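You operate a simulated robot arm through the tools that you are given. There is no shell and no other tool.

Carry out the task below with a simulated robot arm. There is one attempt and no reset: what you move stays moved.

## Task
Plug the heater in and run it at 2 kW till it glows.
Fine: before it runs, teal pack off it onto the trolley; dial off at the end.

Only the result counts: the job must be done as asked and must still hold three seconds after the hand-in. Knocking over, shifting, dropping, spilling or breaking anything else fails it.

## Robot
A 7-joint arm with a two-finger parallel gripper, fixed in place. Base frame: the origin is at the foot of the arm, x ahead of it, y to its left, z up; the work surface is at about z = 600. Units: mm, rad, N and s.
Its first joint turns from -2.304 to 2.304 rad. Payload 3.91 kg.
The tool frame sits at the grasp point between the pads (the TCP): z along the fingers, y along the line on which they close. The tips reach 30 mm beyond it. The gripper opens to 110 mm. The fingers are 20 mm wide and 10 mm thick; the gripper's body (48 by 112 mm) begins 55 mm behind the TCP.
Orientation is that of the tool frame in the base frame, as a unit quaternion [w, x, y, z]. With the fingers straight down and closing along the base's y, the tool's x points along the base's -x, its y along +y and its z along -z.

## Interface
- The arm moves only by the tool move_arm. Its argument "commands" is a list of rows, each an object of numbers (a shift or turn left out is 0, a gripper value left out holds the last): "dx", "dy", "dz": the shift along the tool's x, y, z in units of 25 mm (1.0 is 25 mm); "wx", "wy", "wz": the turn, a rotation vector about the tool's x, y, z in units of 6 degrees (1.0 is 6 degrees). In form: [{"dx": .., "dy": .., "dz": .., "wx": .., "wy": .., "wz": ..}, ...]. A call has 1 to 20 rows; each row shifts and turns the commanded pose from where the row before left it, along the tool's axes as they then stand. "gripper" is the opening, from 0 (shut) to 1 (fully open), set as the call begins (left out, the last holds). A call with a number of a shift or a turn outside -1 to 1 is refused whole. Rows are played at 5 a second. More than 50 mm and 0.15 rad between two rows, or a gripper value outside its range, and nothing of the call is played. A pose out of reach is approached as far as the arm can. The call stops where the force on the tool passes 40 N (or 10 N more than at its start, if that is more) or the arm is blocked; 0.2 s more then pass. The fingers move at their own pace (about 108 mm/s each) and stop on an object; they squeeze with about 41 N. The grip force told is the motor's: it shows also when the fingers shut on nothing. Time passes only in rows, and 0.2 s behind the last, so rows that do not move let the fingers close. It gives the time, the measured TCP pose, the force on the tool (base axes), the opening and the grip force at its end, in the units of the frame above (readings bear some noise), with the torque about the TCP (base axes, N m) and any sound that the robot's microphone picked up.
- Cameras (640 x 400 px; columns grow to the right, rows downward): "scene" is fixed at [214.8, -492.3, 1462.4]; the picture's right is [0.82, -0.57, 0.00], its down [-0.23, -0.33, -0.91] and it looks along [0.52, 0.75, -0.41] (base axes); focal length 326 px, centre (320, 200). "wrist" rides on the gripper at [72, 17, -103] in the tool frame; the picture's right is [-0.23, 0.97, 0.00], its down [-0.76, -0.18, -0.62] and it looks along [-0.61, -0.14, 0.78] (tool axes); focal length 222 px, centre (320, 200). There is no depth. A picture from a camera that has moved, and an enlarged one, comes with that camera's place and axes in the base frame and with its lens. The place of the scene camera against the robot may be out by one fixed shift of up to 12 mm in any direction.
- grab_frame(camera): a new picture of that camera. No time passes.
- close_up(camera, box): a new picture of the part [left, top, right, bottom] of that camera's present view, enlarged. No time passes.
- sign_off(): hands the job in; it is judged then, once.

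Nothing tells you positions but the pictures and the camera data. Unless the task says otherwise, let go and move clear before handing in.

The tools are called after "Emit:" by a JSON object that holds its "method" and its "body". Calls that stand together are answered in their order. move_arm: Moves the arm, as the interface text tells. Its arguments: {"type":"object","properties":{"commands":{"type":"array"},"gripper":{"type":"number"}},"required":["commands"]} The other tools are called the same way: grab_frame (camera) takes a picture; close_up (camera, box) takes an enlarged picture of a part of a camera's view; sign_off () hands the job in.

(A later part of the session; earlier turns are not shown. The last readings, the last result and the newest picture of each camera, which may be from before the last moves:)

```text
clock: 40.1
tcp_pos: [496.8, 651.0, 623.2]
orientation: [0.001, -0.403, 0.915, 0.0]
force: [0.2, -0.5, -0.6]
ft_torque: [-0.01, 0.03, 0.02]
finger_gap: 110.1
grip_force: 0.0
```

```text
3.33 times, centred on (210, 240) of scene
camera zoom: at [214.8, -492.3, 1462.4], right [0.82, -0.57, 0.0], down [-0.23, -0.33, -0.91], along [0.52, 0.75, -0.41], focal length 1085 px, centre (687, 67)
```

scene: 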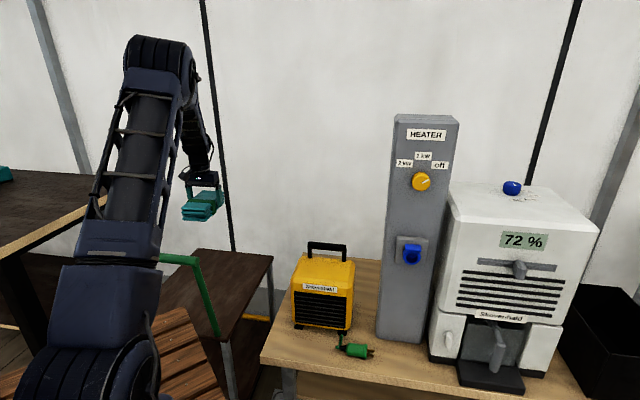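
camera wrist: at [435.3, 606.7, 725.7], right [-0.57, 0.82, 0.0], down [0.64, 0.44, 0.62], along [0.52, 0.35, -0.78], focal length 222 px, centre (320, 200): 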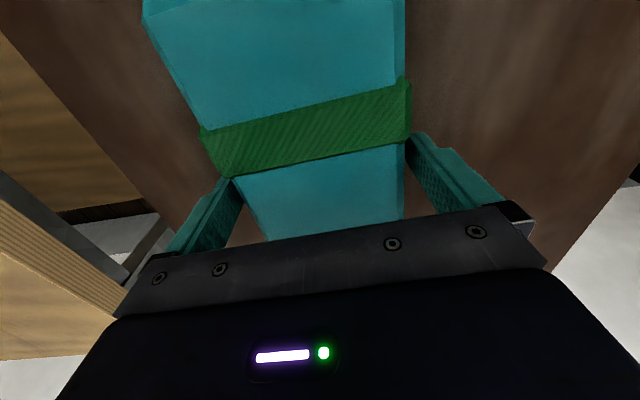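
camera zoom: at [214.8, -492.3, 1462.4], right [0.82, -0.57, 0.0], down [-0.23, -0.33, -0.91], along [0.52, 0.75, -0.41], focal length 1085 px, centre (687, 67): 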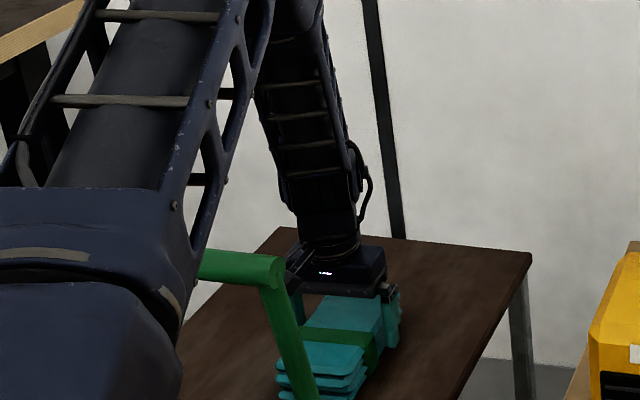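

The pack rests on the trolley and the fingers are free. I'll rise straight up and check.

Emit:
{"method": "move_arm", "body": {"commands": [{"dz": -0.2}, {"dz": -0.3}, {"dz": -0.4}, {"dz": -0.6}, {"dz": -0.8}, {"dz": -0.8}, {"dz": -0.8}, {"dz": -0.8}, {"dz": -0.8}, {"dz": -0.8}, {"dz": -0.8}, {"dz": -0.8}, {"dz": -0.8}, {"dz": -0.8}, {"dz": -0.8}, {"dz": -0.8}, {"dz": -0.8}, {"dz": -0.8}, {}]}}

Emit:
{"method": "grab_frame", "body": {"camera": "wrist"}}

Emit:
{"method": "grab_frame", "body": {"camera": "scene"}}

```text
clock: 44.1
tcp_pos: [494.7, 650.8, 939.8]
orientation: [0.001, -0.403, 0.915, 0.0]
force: [-1.2, -0.4, -0.2]
ft_torque: [0.0, 0.01, -0.02]
finger_gap: 110.2
grip_force: 0.0
```

```text
taken
camera wrist: at [433.5, 606.3, 1042.4], right [-0.57, 0.82, 0.0], down [0.64, 0.44, 0.62], along [0.52, 0.35, -0.78], focal length 222 px, centre (320, 200)
```

wrist: 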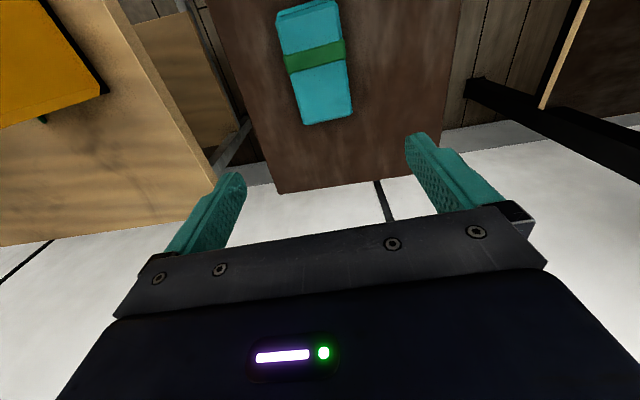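

```text
taken
```

scene: 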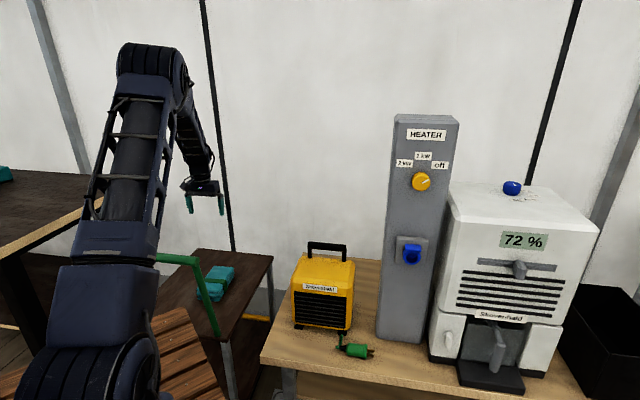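

The pack sits flat on the trolley. Next are the plug and socket, so I'll take close-ups of both before planning the grasp.

Emit:
{"method": "close_up", "body": {"camera": "scene", "box": [395, 232, 431, 272]}}

Emit:
{"method": "close_up", "body": {"camera": "scene", "box": [328, 325, 388, 365]}}

Emit:
{"method": "close_up", "body": {"camera": "scene", "box": [392, 140, 456, 204]}}

```text
10.00 times, centred on (413, 252) of scene
camera zoom: at [214.8, -492.3, 1462.4], right [0.82, -0.57, 0.0], down [-0.23, -0.33, -0.91], along [0.52, 0.75, -0.41], focal length 3256 px, centre (-610, -320)
```

zoom: 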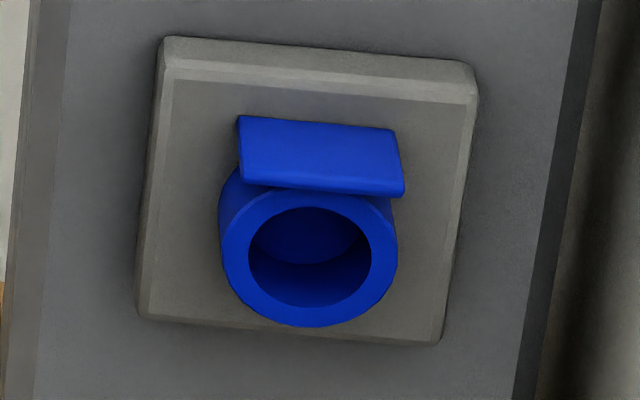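

```text
10.00 times, centred on (358, 345) of scene
camera zoom: at [214.8, -492.3, 1462.4], right [0.82, -0.57, 0.0], down [-0.23, -0.33, -0.91], along [0.52, 0.75, -0.41], focal length 3256 px, centre (-60, -1250)
```

zoom: 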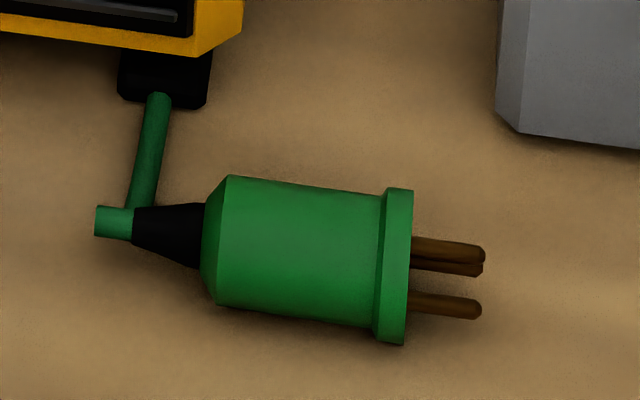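

```text
6.25 times, centred on (424, 172) of scene
camera zoom: at [214.8, -492.3, 1462.4], right [0.82, -0.57, 0.0], down [-0.23, -0.33, -0.91], along [0.52, 0.75, -0.41], focal length 2035 px, centre (-330, 375)
```

zoom: 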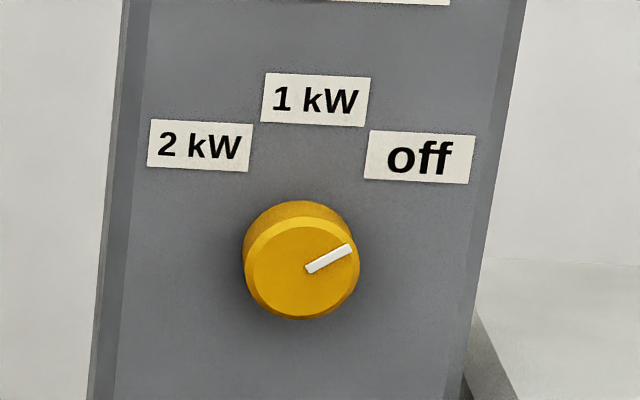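

The plug has three pins, one on top, and a flange of about 46 mm. The socket is a blue cup of about 34 mm bore with its lid held up. I'll look deeper into the cup.

Emit:
{"method": "close_up", "body": {"camera": "scene", "box": [403, 248, 421, 268]}}

Emit:
{"method": "close_up", "body": {"camera": "scene", "box": [360, 335, 380, 360]}}

```text
16.00 times, centred on (412, 258) of scene
camera zoom: at [214.8, -492.3, 1462.4], right [0.82, -0.57, 0.0], down [-0.23, -0.33, -0.91], along [0.52, 0.75, -0.41], focal length 5210 px, centre (-1152, -728)
```

zoom: 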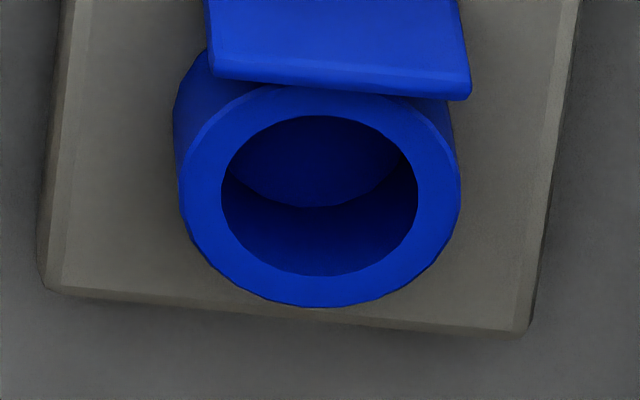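

```text
16.00 times, centred on (370, 348) of scene
camera zoom: at [214.8, -492.3, 1462.4], right [0.82, -0.57, 0.0], down [-0.23, -0.33, -0.91], along [0.52, 0.75, -0.41], focal length 5210 px, centre (-480, -2160)
```

zoom: 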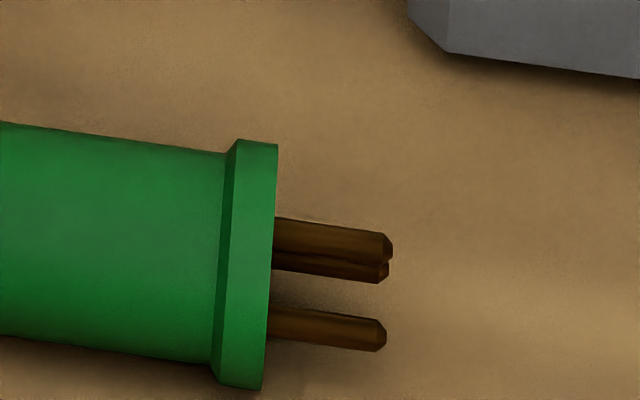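

The socket cup is about 25 mm deep, which matches the 22 mm pins. I'll travel back over the table, high above the heater handle, toward the plug.

Emit:
{"method": "move_arm", "body": {"commands": [{"dz": -0.9}, {"dz": -0.9}, {"dx": 0.4875, "dy": -0.94}, {"dx": 0.4875, "dy": -0.94}, {"dx": 0.4875, "dy": -0.94}, {"dx": 0.4875, "dy": -0.94}, {"dx": 0.4875, "dy": -0.94}, {"dx": 0.4875, "dy": -0.94}, {"dx": 0.4875, "dy": -0.94}, {"dx": 0.4875, "dy": -0.94}, {"dx": 0.4875, "dy": -0.94}, {"dx": 0.4875, "dy": -0.94}, {"dx": 0.4875, "dy": -0.94}, {"dx": 0.4875, "dy": -0.94}, {"dx": 0.4875, "dy": -0.94}, {"dx": 0.4875, "dy": -0.94}, {"dx": 0.4875, "dy": -0.94}, {"dx": 0.4875, "dy": -0.94}, {"dx": 0.4875, "dy": -0.94}, {"dx": 0.4875, "dy": -0.94}]}}

Emit:
{"method": "move_arm", "body": {"commands": [{"dx": 0.4875, "dy": -0.94}, {"dx": 0.4875, "dy": -0.94}, {"dx": 0.4875, "dy": -0.94}, {"dx": 0.4875, "dy": -0.94}, {"dx": 0.4875, "dy": -0.94}, {"dx": 0.4875, "dy": -0.94}, {"wz": 1}, {"wz": 1}, {"wz": 1}, {"wz": 1}, {"wz": 1}, {"wz": 1}, {"wz": 1}, {"wz": 1}, {"wz": 1}, {"wz": 1}, {"wz": 1}, {"wz": 1}, {"wz": 1}, {"wz": 1}]}}

Emit:
{"method": "grab_frame", "body": {"camera": "wrist"}}

Emit:
{"method": "grab_frame", "body": {"camera": "scene"}}

```text
clock: 48.3
tcp_pos: [660.4, 204.6, 987.2]
orientation: [0.001, -0.404, 0.915, 0.001]
force: [-1.0, 1.2, 0.4]
ft_torque: [-0.01, -0.02, -0.05]
finger_gap: 110.2
grip_force: 0.1
```

```text
clock: 52.5
tcp_pos: [715.3, 53.6, 986.5]
orientation: [0.001, 0.313, 0.95, 0.001]
force: [0.3, 0.1, -0.7]
ft_torque: [0.01, 0.01, 0.0]
finger_gap: 109.9
grip_force: 0.1
```

```text
taken
camera wrist: at [666.6, 108.5, 1087.9], right [0.76, 0.65, 0.0], down [0.51, -0.6, 0.62], along [0.41, -0.47, -0.78], focal length 222 px, centre (320, 200)
```

wrist: 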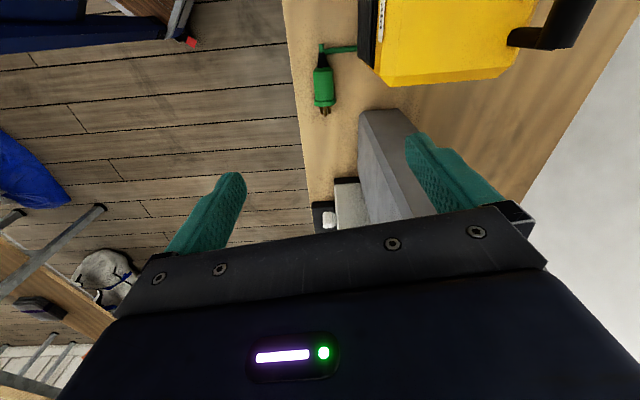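

```text
taken
```

scene: 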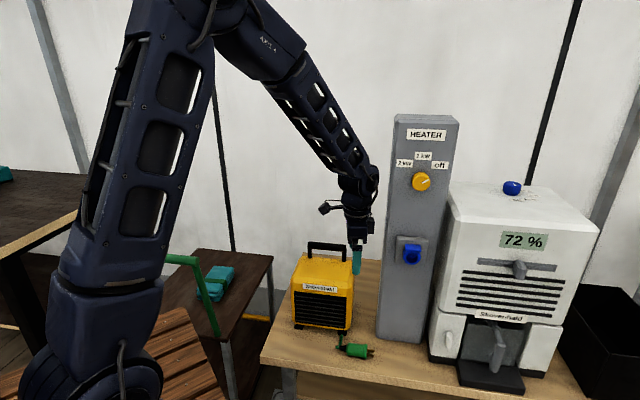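

The plug is clearly visible in the wrist view. I'll enlarge it to get its exact position and direction.

Emit:
{"method": "close_up", "body": {"camera": "wrist", "box": [290, 30, 370, 130]}}

```text
4.00 times, centred on (330, 80) of wrist
camera zoom: at [666.6, 108.5, 1087.9], right [0.76, 0.65, 0.0], down [0.51, -0.6, 0.62], along [0.41, -0.47, -0.78], focal length 888 px, centre (280, 680)
```

zoom: 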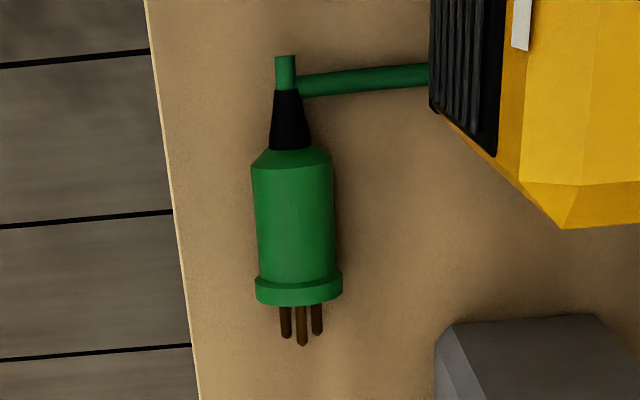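

The plug axis lies at exactly -45° and its body centre is near (732, 41). I'll line up above it with the gripper partly open, descend, and tilt the tool back about 24° so the wrist clears the dial during insertion.

Emit:
{"method": "move_arm", "body": {"commands": [{"wz": 0.71}, {"wz": 0.707}, {"dx": -0.079, "dy": 0.0145, "dz": 0.9325}, {"dx": -0.079, "dy": 0.0145, "dz": 0.9325}, {"dx": -0.079, "dy": 0.0145, "dz": 0.9325}, {"dx": -0.079, "dy": 0.0145, "dz": 0.9325}, {"dx": -0.079, "dy": 0.0145, "dz": 0.9325}, {"dx": -0.079, "dy": 0.0145, "dz": 0.9325}, {"dx": -0.079, "dy": 0.0145, "dz": 0.9325}, {"dx": -0.079, "dy": 0.0145, "dz": 0.9325}, {"wy": -0.8}, {"wy": -0.8}, {"wy": -0.8}, {"wy": -0.8}, {"wy": -0.8}, {}], "gripper": 0.66}}

Emit:
{"method": "grab_frame", "body": {"camera": "wrist"}}

Emit:
{"method": "grab_frame", "body": {"camera": "scene"}}

```text
clock: 55.9
tcp_pos: [730.7, 45.5, 799.6]
orientation: [0.193, 0.374, 0.904, -0.079]
force: [-0.5, -0.9, 0.4]
ft_torque: [-0.02, -0.02, 0.02]
finger_gap: 72.7
grip_force: 0.0
```

```text
taken
camera wrist: at [665.2, 131.2, 863.5], right [0.83, 0.54, 0.1], down [0.19, -0.44, 0.88], along [0.52, -0.72, -0.47], focal length 222 px, centre (320, 200)
```

wrist: 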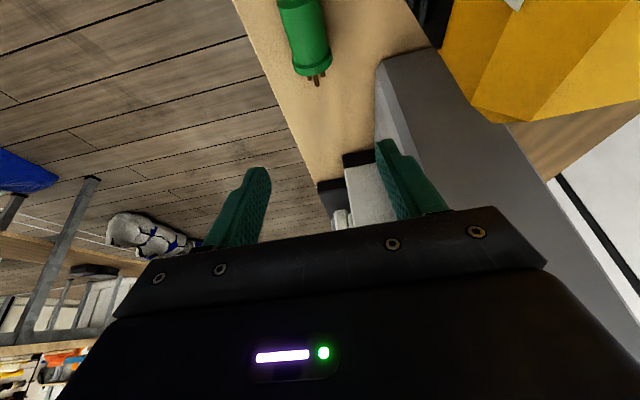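

```text
taken
```

scene: 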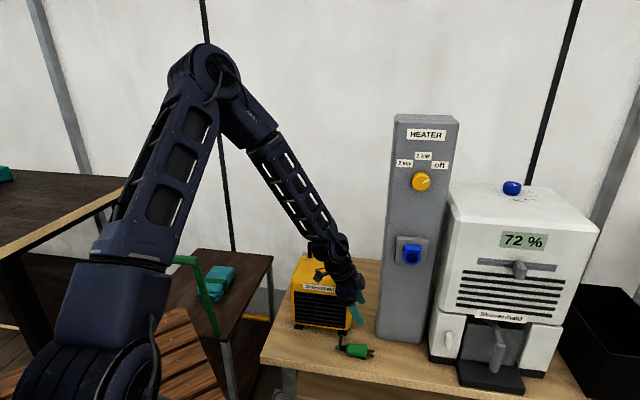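

The tool is tilted and the plug is in view ahead and below. I'll descend to about z 690 and check the alignment.

Emit:
{"method": "move_arm", "body": {"commands": [{"dx": 0.325, "dz": 0.731}, {"dx": 0.325, "dz": 0.731}, {"dx": 0.325, "dz": 0.731}, {"dx": 0.325, "dz": 0.731}, {"dx": 0.325, "dz": 0.731}, {}]}}

Emit:
{"method": "grab_frame", "body": {"camera": "wrist"}}

Emit:
{"method": "close_up", "body": {"camera": "scene", "box": [310, 270, 400, 370]}}

```text
clock: 57.3
tcp_pos: [728.0, 44.7, 699.8]
orientation: [0.192, 0.374, 0.904, -0.078]
force: [-0.9, -0.5, 0.6]
ft_torque: [-0.01, 0.02, -0.02]
finger_gap: 72.5
grip_force: 0.0
```

```text
taken
camera wrist: at [663.9, 131.5, 763.6], right [0.83, 0.54, 0.09], down [0.19, -0.44, 0.88], along [0.52, -0.72, -0.47], focal length 222 px, centre (320, 200)
```

wrist: 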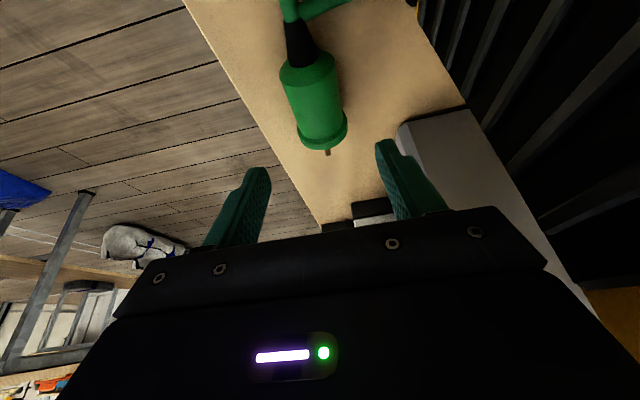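

```text
4.00 times, centred on (355, 320) of scene
camera zoom: at [214.8, -492.3, 1462.4], right [0.82, -0.57, 0.0], down [-0.23, -0.33, -0.91], along [0.52, 0.75, -0.41], focal length 1302 px, centre (180, -280)
```

zoom: 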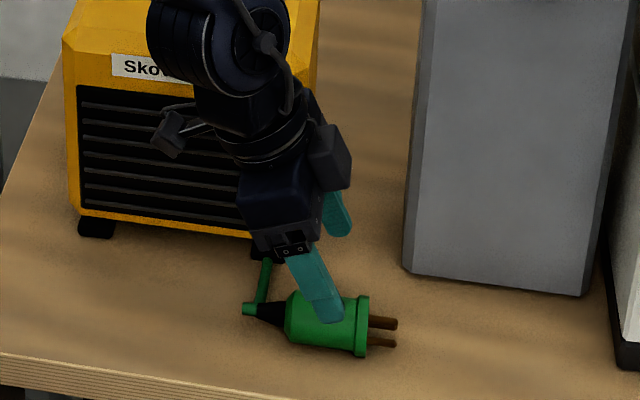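

The plug body lies between the finger lines, about 1-2 mm off centre. I'll descend to grasp height, z ≈ 636.

Emit:
{"method": "move_arm", "body": {"commands": [{"dx": 0.2595, "dy": 0.02, "dz": 0.583}, {"dx": 0.2595, "dy": 0.02, "dz": 0.583}, {"dx": 0.2595, "dy": 0.02, "dz": 0.583}, {"dx": 0.2595, "dz": 0.583}, {}]}}

Emit:
{"method": "grab_frame", "body": {"camera": "wrist"}}

Emit:
{"method": "close_up", "body": {"camera": "scene", "box": [310, 300, 400, 370]}}

```text
clock: 58.5
tcp_pos: [731.0, 46.9, 633.9]
orientation: [0.193, 0.373, 0.904, -0.078]
force: [0.4, 0.8, 0.0]
ft_torque: [0.04, 0.01, -0.03]
finger_gap: 72.4
grip_force: 0.0
```

```text
taken
camera wrist: at [665.6, 133.0, 698.2], right [0.83, 0.54, 0.09], down [0.19, -0.44, 0.88], along [0.52, -0.72, -0.47], focal length 222 px, centre (320, 200)
```

wrist: 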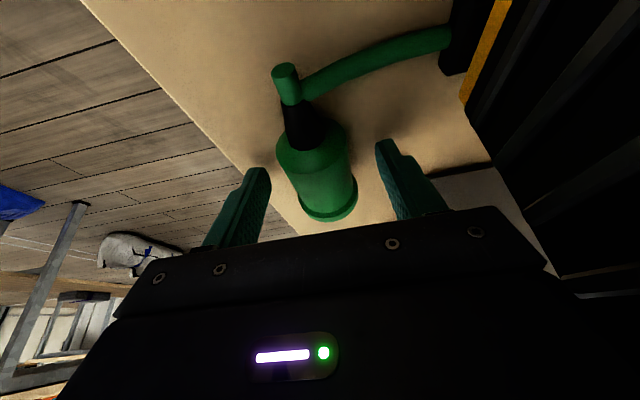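

```text
5.71 times, centred on (355, 335) of scene
camera zoom: at [214.8, -492.3, 1462.4], right [0.82, -0.57, 0.0], down [-0.23, -0.33, -0.91], along [0.52, 0.75, -0.41], focal length 1861 px, centre (120, -571)
```

zoom: 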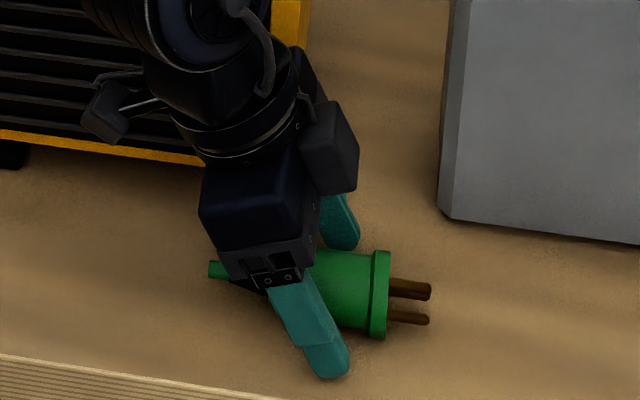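

The fingers straddle the plug body well, with about 20 mm of clearance to the flange front. Closing.

Emit:
{"method": "move_arm", "body": {"commands": [{}, {}, {}, {}], "gripper": 0}}

Emit:
{"method": "grab_frame", "body": {"camera": "wrist"}}

Emit:
{"method": "close_up", "body": {"camera": "scene", "box": [310, 300, 400, 370]}}

```text
clock: 59.5
tcp_pos: [729.9, 47.2, 635.0]
orientation: [0.193, 0.374, 0.904, -0.08]
force: [0.6, 1.0, 0.0]
ft_torque: [-0.01, -0.02, 0.01]
finger_gap: 37.4
grip_force: 41.4
```

```text
taken
camera wrist: at [665.5, 133.0, 698.3], right [0.83, 0.54, 0.09], down [0.19, -0.44, 0.88], along [0.52, -0.72, -0.47], focal length 222 px, centre (320, 200)
```

wrist: 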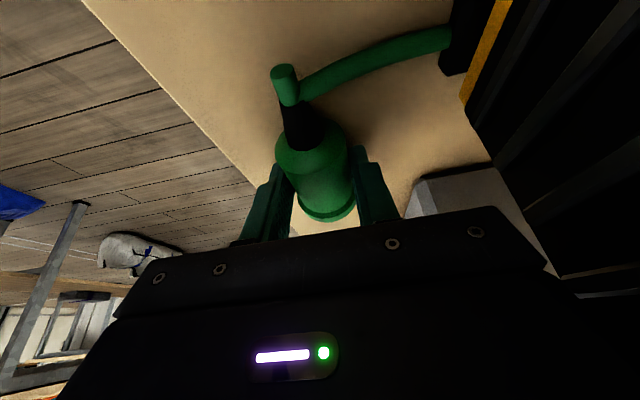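

```text
5.71 times, centred on (355, 335) of scene
camera zoom: at [214.8, -492.3, 1462.4], right [0.82, -0.57, 0.0], down [-0.23, -0.33, -0.91], along [0.52, 0.75, -0.41], focal length 1861 px, centre (120, -571)
```

zoom: 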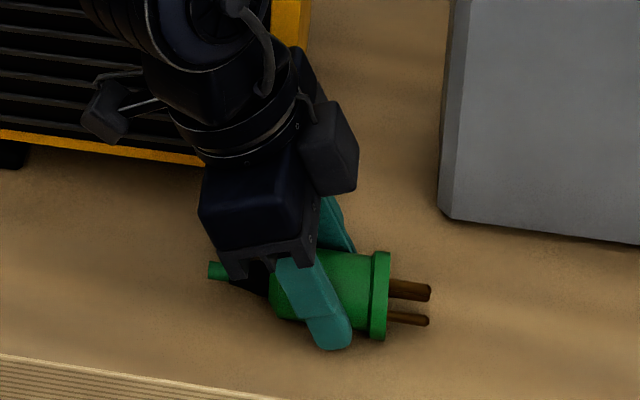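

Gripped at 37 mm. I'll lift slightly and check the hold and the cable pull.

Emit:
{"method": "move_arm", "body": {"commands": [{"dx": -0.13, "dz": -0.29}, {"dx": -0.163, "dz": -0.365}, {"dx": -0.163, "dz": -0.365}, {"dx": -0.163, "dz": -0.365}, {}]}}

Emit:
{"method": "grab_frame", "body": {"camera": "wrist"}}

Emit:
{"method": "close_up", "body": {"camera": "scene", "box": [310, 290, 400, 370]}}

```text
clock: 60.7
tcp_pos: [730.8, 47.3, 673.7]
orientation: [0.194, 0.373, 0.904, -0.079]
force: [-0.7, 0.6, -1.1]
ft_torque: [0.02, 0.02, -0.02]
finger_gap: 37.2
grip_force: 41.3
```

```text
taken
camera wrist: at [666.6, 132.6, 736.5], right [0.83, 0.54, 0.09], down [0.19, -0.44, 0.88], along [0.52, -0.72, -0.47], focal length 222 px, centre (320, 200)
```

wrist: 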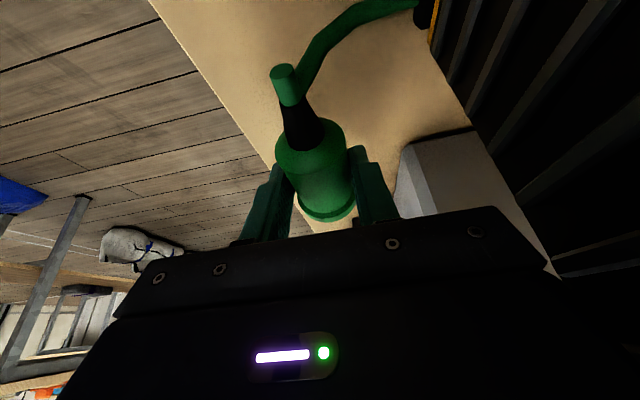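

```text
5.00 times, centred on (355, 330) of scene
camera zoom: at [214.8, -492.3, 1462.4], right [0.82, -0.57, 0.0], down [-0.23, -0.33, -0.91], along [0.52, 0.75, -0.41], focal length 1628 px, centre (145, -450)
```

zoom: 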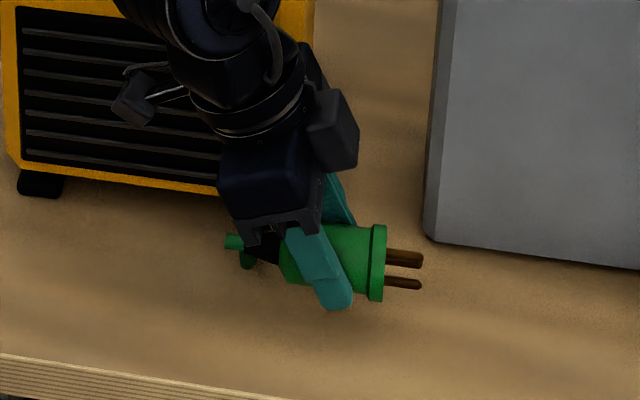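

Plug held, cable following freely. I'll raise it to about z 915.

Emit:
{"method": "move_arm", "body": {"commands": [{"dx": -0.325, "dz": -0.731}, {"dx": -0.325, "dz": -0.731}, {"dx": -0.325, "dz": -0.731}, {"dx": -0.325, "dz": -0.731}, {"dx": -0.325, "dz": -0.731}, {"dx": -0.325, "dz": -0.731}, {"dx": -0.325, "dz": -0.731}, {"dx": -0.325, "dz": -0.731}, {"dx": -0.325, "dz": -0.731}, {"dx": -0.325, "dz": -0.731}, {"dx": -0.325, "dz": -0.731}, {"dx": -0.325, "dz": -0.731}, {}]}}

Emit:
{"method": "grab_frame", "body": {"camera": "wrist"}}

Emit:
{"method": "grab_frame", "body": {"camera": "scene"}}

```text
clock: 63.5
tcp_pos: [729.2, 45.6, 913.3]
orientation: [0.192, 0.374, 0.904, -0.079]
force: [0.4, 0.4, 0.0]
ft_torque: [0.0, 0.02, -0.01]
finger_gap: 37.1
grip_force: 40.9
```

```text
taken
camera wrist: at [664.8, 132.7, 977.3], right [0.83, 0.54, 0.09], down [0.19, -0.44, 0.88], along [0.52, -0.72, -0.47], focal length 222 px, centre (320, 200)
```

wrist: 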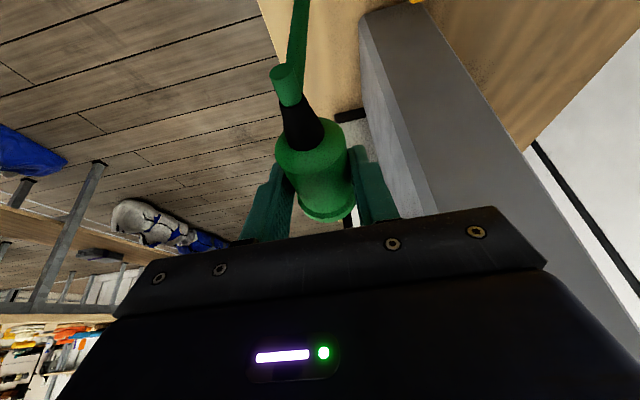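

```text
taken
```

scene: 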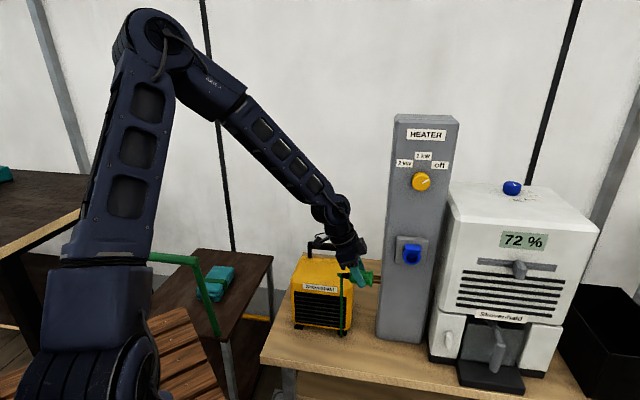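

The cable stretches along without pulling. I'll move out in front of the column, then yaw 90° toward the socket.

Emit:
{"method": "move_arm", "body": {"commands": [{"dy": -0.8}, {"dy": -0.8}, {"dy": -0.8}, {"dx": -0.833, "dz": 0.173}, {"dx": -0.833, "dz": 0.173}, {"dx": -0.833, "dz": 0.173}, {"dx": -0.833, "dz": 0.173}, {"dx": -0.833, "dz": 0.173}, {"dx": -0.833, "dz": 0.173}, {}]}}

Emit:
{"method": "move_arm", "body": {"commands": [{"wx": -0.4067, "wz": -0.9135}, {"wx": -0.4067, "wz": -0.9135}, {"wx": -0.4067, "wz": -0.9135}, {"wx": -0.4067, "wz": -0.9135}, {"wx": -0.4067, "wz": -0.9135}, {"wx": -0.4067, "wz": -0.9135}, {"wx": -0.4067, "wz": -0.9135}, {"wx": -0.4067, "wz": -0.9135}, {"wx": -0.4067, "wz": -0.9135}, {"wx": -0.4067, "wz": -0.9135}, {"wx": -0.4067, "wz": -0.9135}, {"wx": -0.4067, "wz": -0.9135}, {"wx": -0.4067, "wz": -0.9135}, {"wx": -0.4067, "wz": -0.9135}, {"wx": -0.4067, "wz": -0.9135}, {}]}}

Emit:
{"method": "grab_frame", "body": {"camera": "wrist"}}

Emit:
{"method": "grab_frame", "body": {"camera": "scene"}}

```text
clock: 65.7
tcp_pos: [777.4, -83.8, 941.1]
orientation: [0.193, 0.373, 0.904, -0.078]
force: [0.1, -0.1, -0.3]
ft_torque: [0.0, 0.02, 0.01]
finger_gap: 37.4
grip_force: 40.8
```

```text
clock: 69.1
tcp_pos: [776.4, -84.0, 940.6]
orientation: [0.193, -0.375, 0.903, 0.081]
force: [-0.4, 0.3, -0.3]
ft_torque: [0.0, -0.02, 0.0]
finger_gap: 37.6
grip_force: 40.7
```

```text
taken
camera wrist: at [688.1, -150.7, 1003.7], right [-0.54, 0.83, 0.09], down [0.44, 0.19, 0.88], along [0.72, 0.52, -0.47], focal length 222 px, centre (320, 200)
```

wrist: 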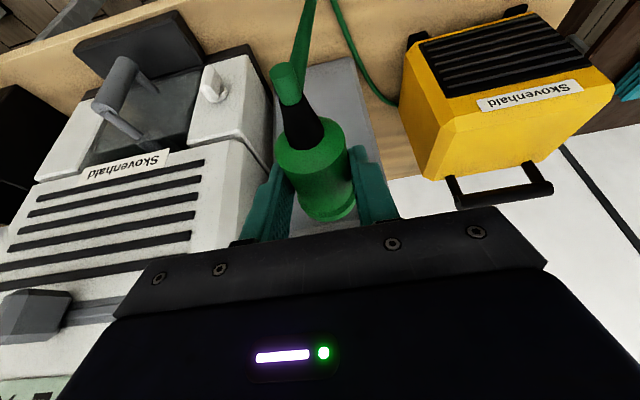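

```text
taken
```

scene: 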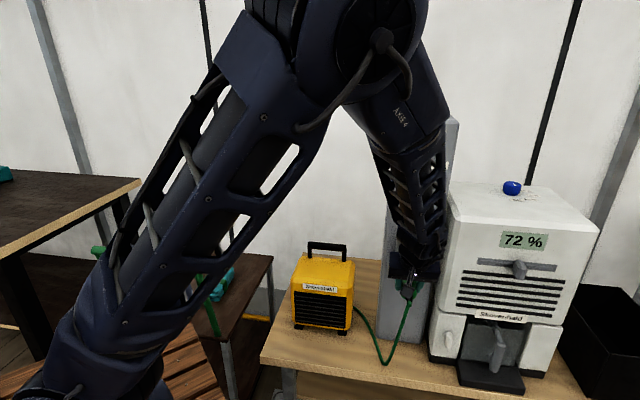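

The socket is hidden behind the gripper from both cameras here. I'll rise and shift left so the wrist camera can see the socket past the plug and I can locate it precisely.

Emit:
{"method": "move_arm", "body": {"commands": [{"dx": -0.3486, "dy": 0.4, "dz": -0.783}, {"dx": -0.3486, "dy": 0.4, "dz": -0.783}, {"dx": -0.3486, "dy": 0.4, "dz": -0.783}, {"dx": -0.3486, "dy": 0.4, "dz": -0.783}, {"dx": -0.3486, "dy": 0.4, "dz": -0.783}, {"dx": -0.3486, "dy": 0.4, "dz": -0.783}, {"dx": -0.3486, "dy": 0.4, "dz": -0.783}, {}, {}]}}

Emit:
{"method": "grab_frame", "body": {"camera": "wrist"}}

Emit:
{"method": "grab_frame", "body": {"camera": "scene"}}

```text
clock: 71.1
tcp_pos: [725.3, -34.2, 1091.4]
orientation: [0.193, -0.375, 0.903, 0.08]
force: [-0.6, 0.2, -0.4]
ft_torque: [0.0, 0.02, 0.0]
finger_gap: 37.5
grip_force: 40.9
```

```text
taken
camera wrist: at [636.7, -100.8, 1154.3], right [-0.54, 0.83, 0.09], down [0.44, 0.19, 0.88], along [0.72, 0.52, -0.47], focal length 222 px, centre (320, 200)
```

wrist: 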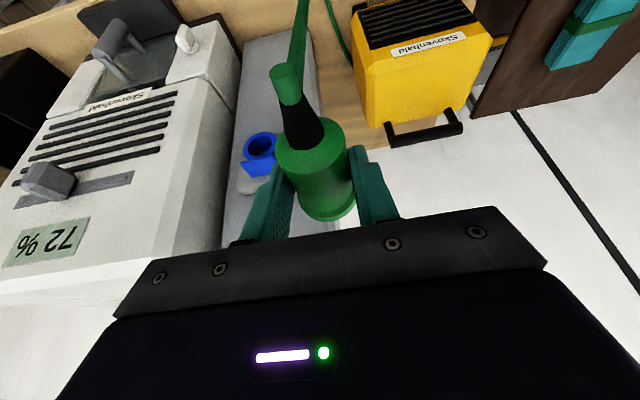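

```text
taken
```

scene: 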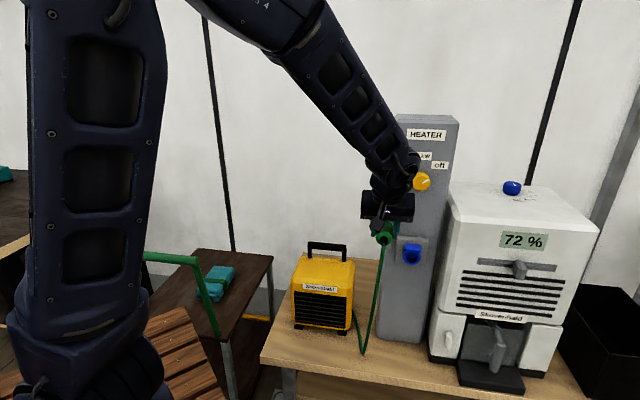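

Both cameras see the socket now. Enlarging for measurement.

Emit:
{"method": "close_up", "body": {"camera": "wrist", "box": [225, 110, 305, 210]}}

Emit:
{"method": "close_up", "body": {"camera": "scene", "box": [370, 215, 430, 275]}}

Emit:
{"method": "close_up", "body": {"camera": "wrist", "box": [250, 50, 410, 230]}}

```text
4.00 times, centred on (265, 160) of wrist
camera zoom: at [636.7, -100.8, 1154.3], right [-0.54, 0.83, 0.09], down [0.44, 0.19, 0.88], along [0.72, 0.52, -0.47], focal length 888 px, centre (540, 360)
```

zoom: 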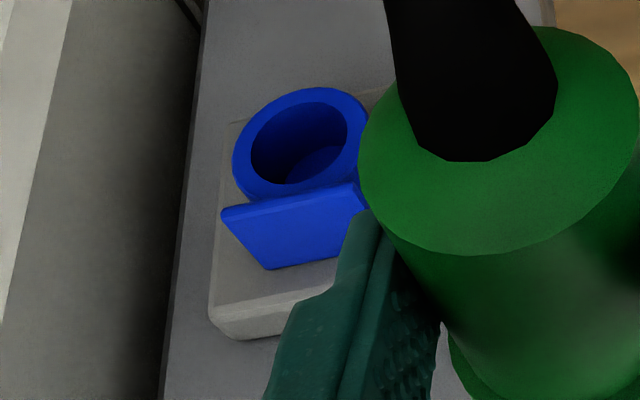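

```text
6.67 times, centred on (400, 245) of scene
camera zoom: at [214.8, -492.3, 1462.4], right [0.82, -0.57, 0.0], down [-0.23, -0.33, -0.91], along [0.52, 0.75, -0.41], focal length 2171 px, centre (-213, -100)
```

zoom: 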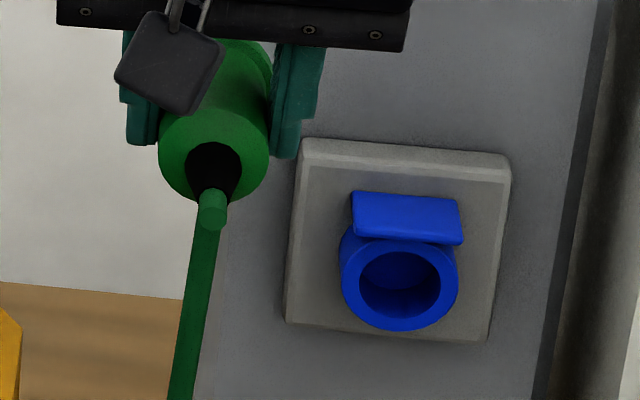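

```text
2.22 times, centred on (330, 140) of wrist
camera zoom: at [636.7, -100.8, 1154.3], right [-0.54, 0.83, 0.09], down [0.44, 0.19, 0.88], along [0.72, 0.52, -0.47], focal length 494 px, centre (298, 333)
```

zoom: 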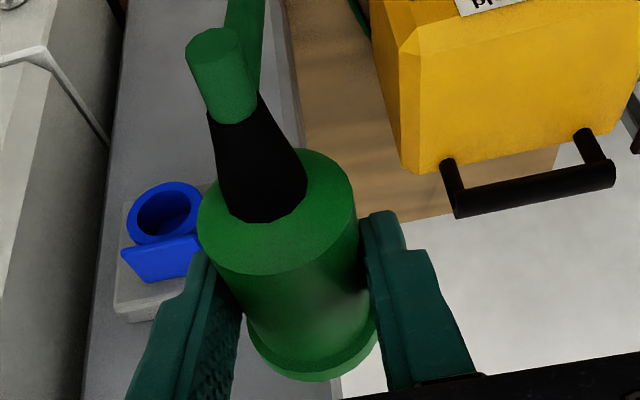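

Good view of the rim. To fix the depth I'll take a second wrist view with a wide baseline, from the right and slightly higher.

Emit:
{"method": "move_arm", "body": {"commands": [{"dx": -0.0814, "dy": -0.825, "dz": -0.1827}, {"dx": -0.0814, "dy": -0.825, "dz": -0.1827}, {"dx": -0.0814, "dy": -0.825, "dz": -0.1827}, {"dx": -0.0814, "dy": -0.825, "dz": -0.1827}, {"dx": -0.0814, "dy": -0.825, "dz": -0.1827}, {"dx": -0.0814, "dy": -0.825, "dz": -0.1827}, {"dx": -0.0814, "dy": -0.825, "dz": -0.1827}, {"dx": -0.0814, "dy": -0.825, "dz": -0.1827}, {}, {}]}}

Emit:
{"method": "grab_frame", "body": {"camera": "wrist"}}

Emit:
{"method": "close_up", "body": {"camera": "wrist", "box": [340, 90, 440, 190]}}

Emit:
{"method": "grab_frame", "body": {"camera": "scene"}}

```text
clock: 73.3
tcp_pos: [841.4, -152.4, 1131.8]
orientation: [0.193, -0.375, 0.903, 0.08]
force: [-0.2, -1.4, -0.9]
ft_torque: [-0.04, -0.02, 0.01]
finger_gap: 37.6
grip_force: 41.1
```

```text
taken
camera wrist: at [752.9, -219.5, 1195.3], right [-0.54, 0.83, 0.09], down [0.44, 0.19, 0.88], along [0.72, 0.52, -0.47], focal length 222 px, centre (320, 200)
```

wrist: 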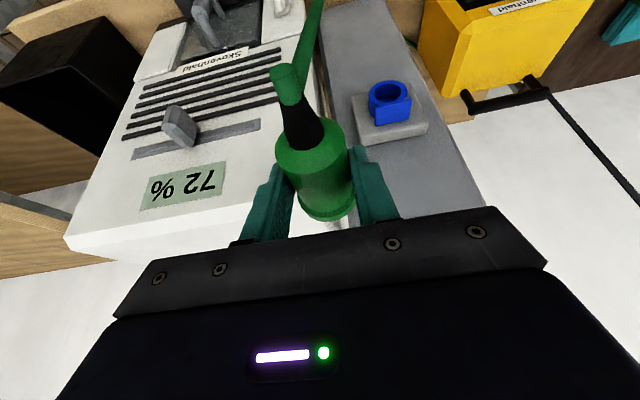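

```text
4.00 times, centred on (390, 140) of wrist
camera zoom: at [752.9, -219.5, 1195.3], right [-0.54, 0.83, 0.09], down [0.44, 0.19, 0.88], along [0.72, 0.52, -0.47], focal length 888 px, centre (40, 440)
```

zoom: 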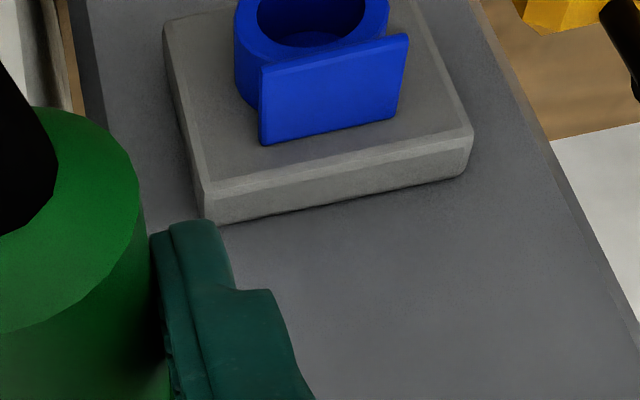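

```text
taken
```

scene: 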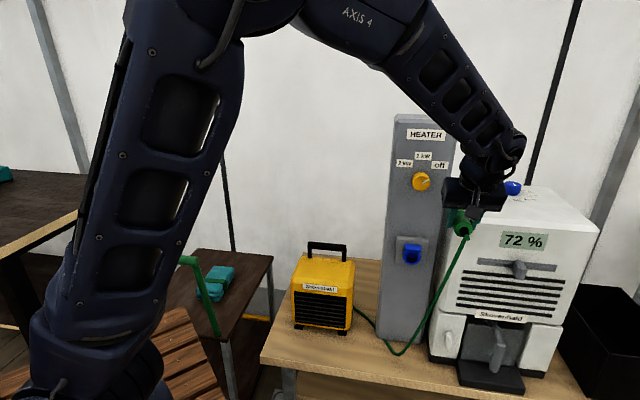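

Emit:
{"method": "close_up", "body": {"camera": "wrist", "box": [345, 60, 445, 160]}}

Emit:
{"method": "close_up", "body": {"camera": "scene", "box": [390, 190, 480, 280]}}

```text
4.00 times, centred on (395, 110) of wrist
camera zoom: at [752.9, -219.5, 1195.3], right [-0.54, 0.83, 0.09], down [0.44, 0.19, 0.88], along [0.72, 0.52, -0.47], focal length 888 px, centre (20, 560)
```

zoom: 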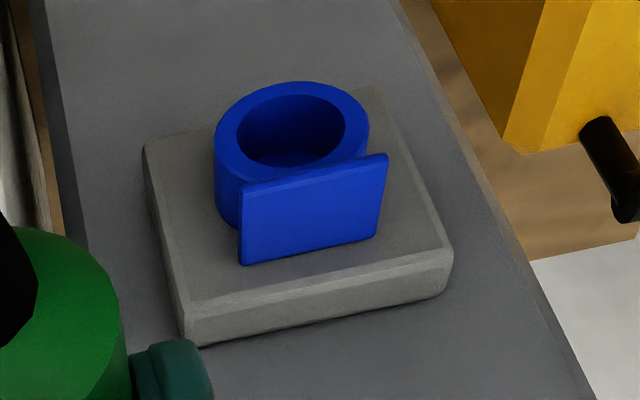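

```text
4.44 times, centred on (435, 235) of scene
camera zoom: at [214.8, -492.3, 1462.4], right [0.82, -0.57, 0.0], down [-0.23, -0.33, -0.91], along [0.52, 0.75, -0.41], focal length 1447 px, centre (-191, 44)
```

zoom: 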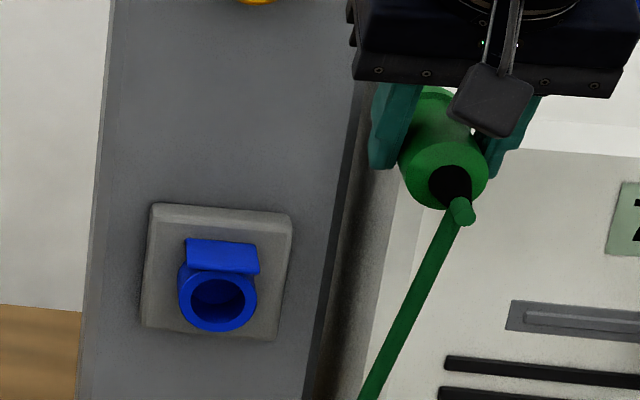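

Both views agree to within 1 mm. The socket rim centre is 88 mm forward, 82 mm left and 169 mm below the TCP. The plug axis sits about 13 mm below the TCP with its flange 43 mm forward. I'll move laterally, back off 15 mm and descend to pre-insert height.

Emit:
{"method": "move_arm", "body": {"commands": [{"dx": 0.137, "dy": 0.824, "dz": -0.061}, {"dx": 0.137, "dy": 0.824, "dz": -0.061}, {"dx": 0.137, "dy": 0.824, "dz": -0.061}, {"dx": 0.137, "dy": 0.824, "dz": -0.061}, {"dx": 0.3176, "dz": 0.7135}, {"dx": 0.3176, "dz": 0.7135}, {"dx": 0.3176, "dz": 0.7135}, {"dx": 0.3176, "dz": 0.7135}, {"dx": 0.3176, "dz": 0.7135}, {"dx": 0.3176, "dz": 0.7135}, {"dx": 0.3176, "dz": 0.7135}, {"dx": 0.3176, "dz": 0.7135}, {}, {}]}}

Emit:
{"method": "grab_frame", "body": {"camera": "wrist"}}

Emit:
{"method": "grab_frame", "body": {"camera": "scene"}}

Emit:
{"method": "close_up", "body": {"camera": "scene", "box": [370, 220, 450, 310]}}

```text
clock: 76.3
tcp_pos: [772.3, -102.9, 975.9]
orientation: [0.193, -0.375, 0.903, 0.081]
force: [0.3, 0.4, -1.5]
ft_torque: [-0.05, 0.02, 0.0]
finger_gap: 37.3
grip_force: 41.0
```

```text
taken
camera wrist: at [684.3, -169.9, 1039.3], right [-0.54, 0.83, 0.09], down [0.44, 0.19, 0.88], along [0.72, 0.52, -0.47], focal length 222 px, centre (320, 200)
```

wrist: 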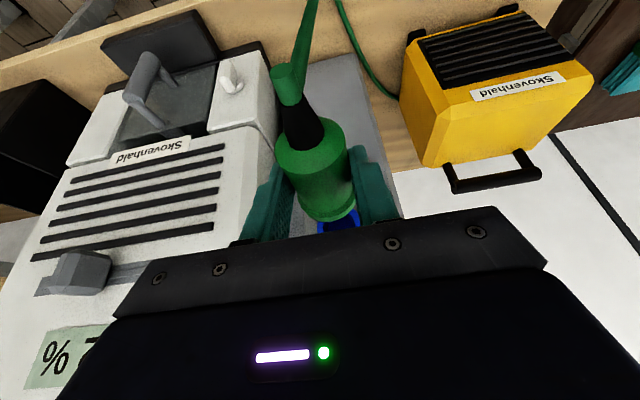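

```text
taken
```

scene: 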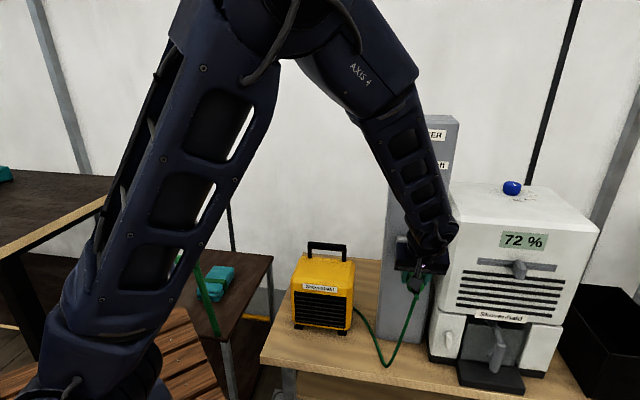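

```text
4.44 times, centred on (410, 265) of scene
camera zoom: at [214.8, -492.3, 1462.4], right [0.82, -0.57, 0.0], down [-0.23, -0.33, -0.91], along [0.52, 0.75, -0.41], focal length 1447 px, centre (-80, -89)
```

zoom: 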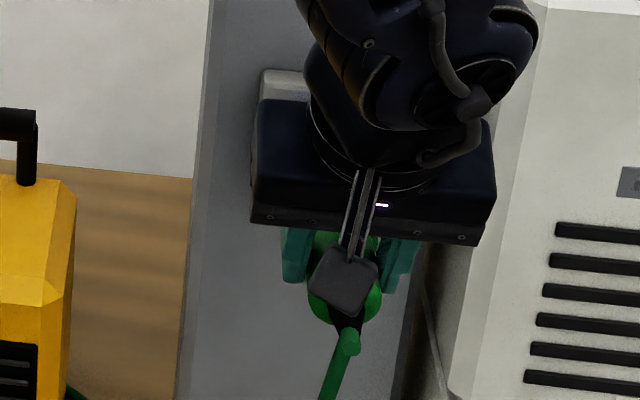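

I can see the blue rim just ahead of the flange in the wrist view. Zooming in to check the alignment.

Emit:
{"method": "close_up", "body": {"camera": "wrist", "box": [285, 170, 385, 250]}}

```text
5.00 times, centred on (335, 210) of wrist
camera zoom: at [684.3, -169.9, 1039.3], right [-0.54, 0.83, 0.09], down [0.44, 0.19, 0.88], along [0.72, 0.52, -0.47], focal length 1111 px, centre (245, 150)
```

zoom: 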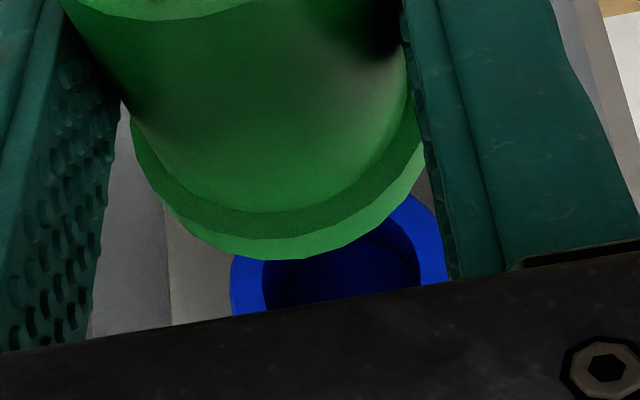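

Emit:
{"method": "close_up", "body": {"camera": "wrist", "box": [320, 200, 380, 240]}}

```text
10.00 times, centred on (350, 220) of wrist
camera zoom: at [684.3, -169.9, 1039.3], right [-0.54, 0.83, 0.09], down [0.44, 0.19, 0.88], along [0.72, 0.52, -0.47], focal length 2221 px, centre (20, 0)
```

zoom: 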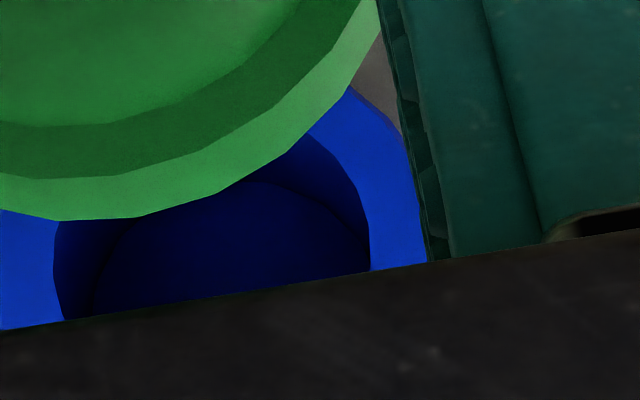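

Emit:
{"method": "close_up", "body": {"camera": "wrist", "box": [255, 105, 395, 235]}}

```text
3.08 times, centred on (325, 170) of wrist
camera zoom: at [684.3, -169.9, 1039.3], right [-0.54, 0.83, 0.09], down [0.44, 0.19, 0.88], along [0.72, 0.52, -0.47], focal length 684 px, centre (305, 292)
```

zoom: 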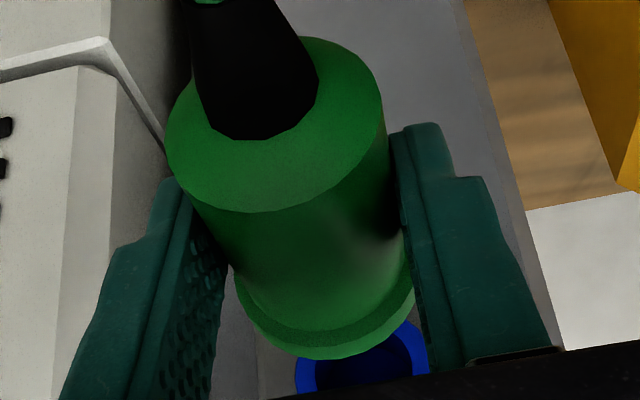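

The alignment looks good, with plug axis and rim within about 1 mm. The pins are about 44 mm from the rim. I'll advance 38 mm and look again.

Emit:
{"method": "move_arm", "body": {"commands": [{"dx": -0.347, "dz": 0.1545}, {"dx": -0.347, "dz": 0.1545}, {"dx": -0.347, "dz": 0.1545}, {"dx": -0.347, "dz": 0.1545}, {}]}}

Emit:
{"method": "close_up", "body": {"camera": "wrist", "box": [255, 125, 395, 245]}}

Emit:
{"method": "close_up", "body": {"camera": "scene", "box": [380, 210, 450, 290]}}

```text
clock: 77.5
tcp_pos: [800.2, -77.8, 974.1]
orientation: [0.193, -0.375, 0.903, 0.08]
force: [-0.5, 0.0, -0.5]
ft_torque: [0.0, 0.04, 0.01]
finger_gap: 37.5
grip_force: 41.4
```

```text
3.33 times, centred on (325, 185) of wrist
camera zoom: at [712.2, -143.0, 1038.3], right [-0.54, 0.83, 0.09], down [0.44, 0.19, 0.88], along [0.72, 0.52, -0.47], focal length 740 px, centre (303, 250)
```

zoom: 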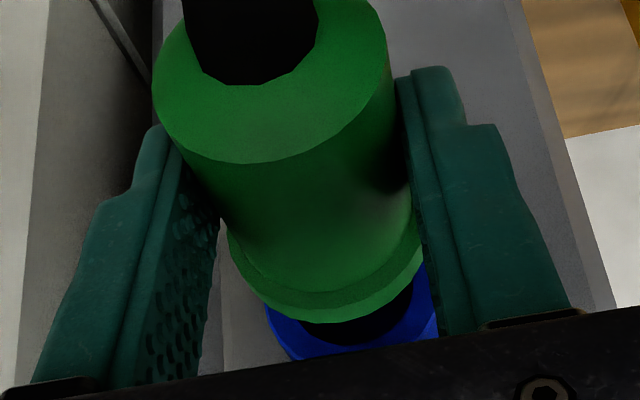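

```text
5.00 times, centred on (415, 250) of scene
camera zoom: at [214.8, -492.3, 1462.4], right [0.82, -0.57, 0.0], down [-0.23, -0.33, -0.91], along [0.52, 0.75, -0.41], focal length 1628 px, centre (-155, -50)
```

zoom: 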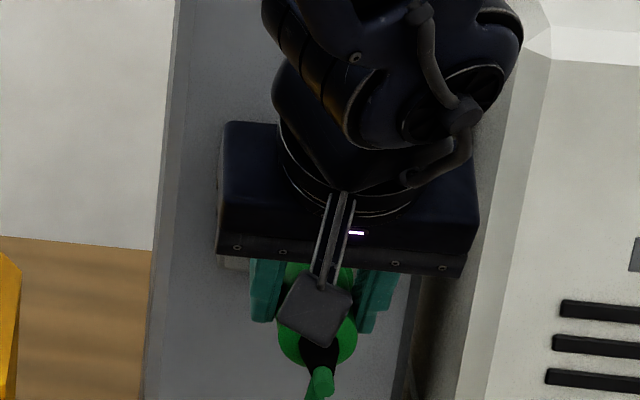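

The rim stays centred on the plug, at most 1 mm off laterally. I'll advance slowly into the cup, watching the force.

Emit:
{"method": "move_arm", "body": {"commands": [{"dx": -0.11, "dy": 0.03, "dz": 0.049}, {"dx": -0.11, "dz": 0.049}, {"dx": -0.11, "dz": 0.049}, {"dx": -0.11, "dz": 0.049}, {}]}}

Emit:
{"method": "close_up", "body": {"camera": "wrist", "box": [255, 125, 395, 245]}}

```text
clock: 78.7
tcp_pos: [808.8, -66.7, 973.6]
orientation: [0.193, -0.376, 0.903, 0.08]
force: [-0.1, 0.3, -0.9]
ft_torque: [0.0, 0.0, 0.0]
finger_gap: 37.3
grip_force: 40.8
```

```text
3.33 times, centred on (325, 185) of wrist
camera zoom: at [720.7, -134.1, 1037.9], right [-0.54, 0.83, 0.09], down [0.44, 0.19, 0.88], along [0.72, 0.52, -0.47], focal length 740 px, centre (303, 250)
```

zoom: 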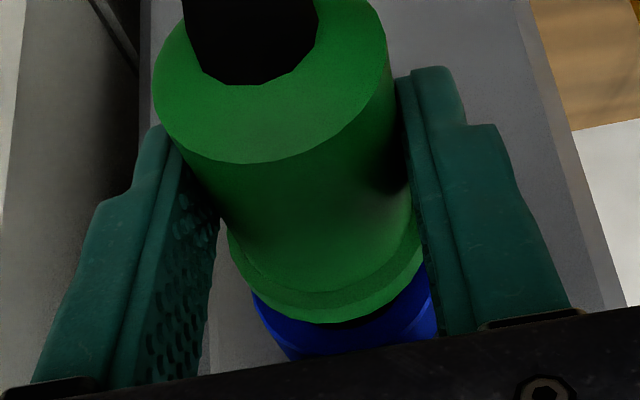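

No resistance; the pins should be just inside the cup. Continuing in small steps.

Emit:
{"method": "move_arm", "body": {"commands": [{"dx": -0.0914, "dz": 0.0407}, {"dx": -0.0914, "dz": 0.0407}, {"dx": -0.0914, "dz": 0.0407}, {}]}}

Emit:
{"method": "close_up", "body": {"camera": "wrist", "box": [255, 125, 395, 245]}}

```text
clock: 79.7
tcp_pos: [814.4, -62.3, 975.6]
orientation: [0.193, -0.375, 0.903, 0.08]
force: [1.2, -0.1, -0.7]
ft_torque: [-0.01, 0.02, 0.02]
finger_gap: 37.4
grip_force: 41.3
```

```text
3.33 times, centred on (325, 185) of wrist
camera zoom: at [725.9, -129.2, 1039.0], right [-0.54, 0.83, 0.09], down [0.44, 0.19, 0.88], along [0.72, 0.52, -0.47], focal length 740 px, centre (303, 250)
```

zoom: 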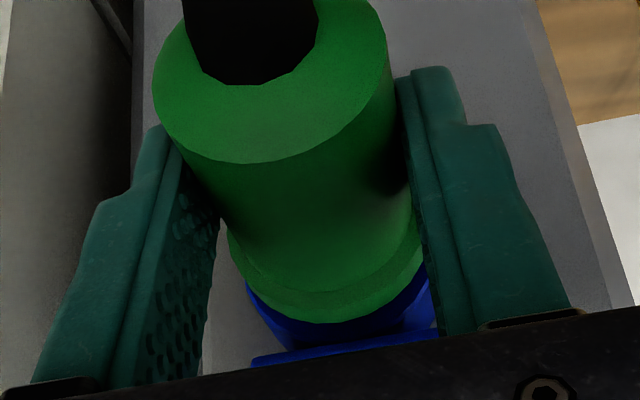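

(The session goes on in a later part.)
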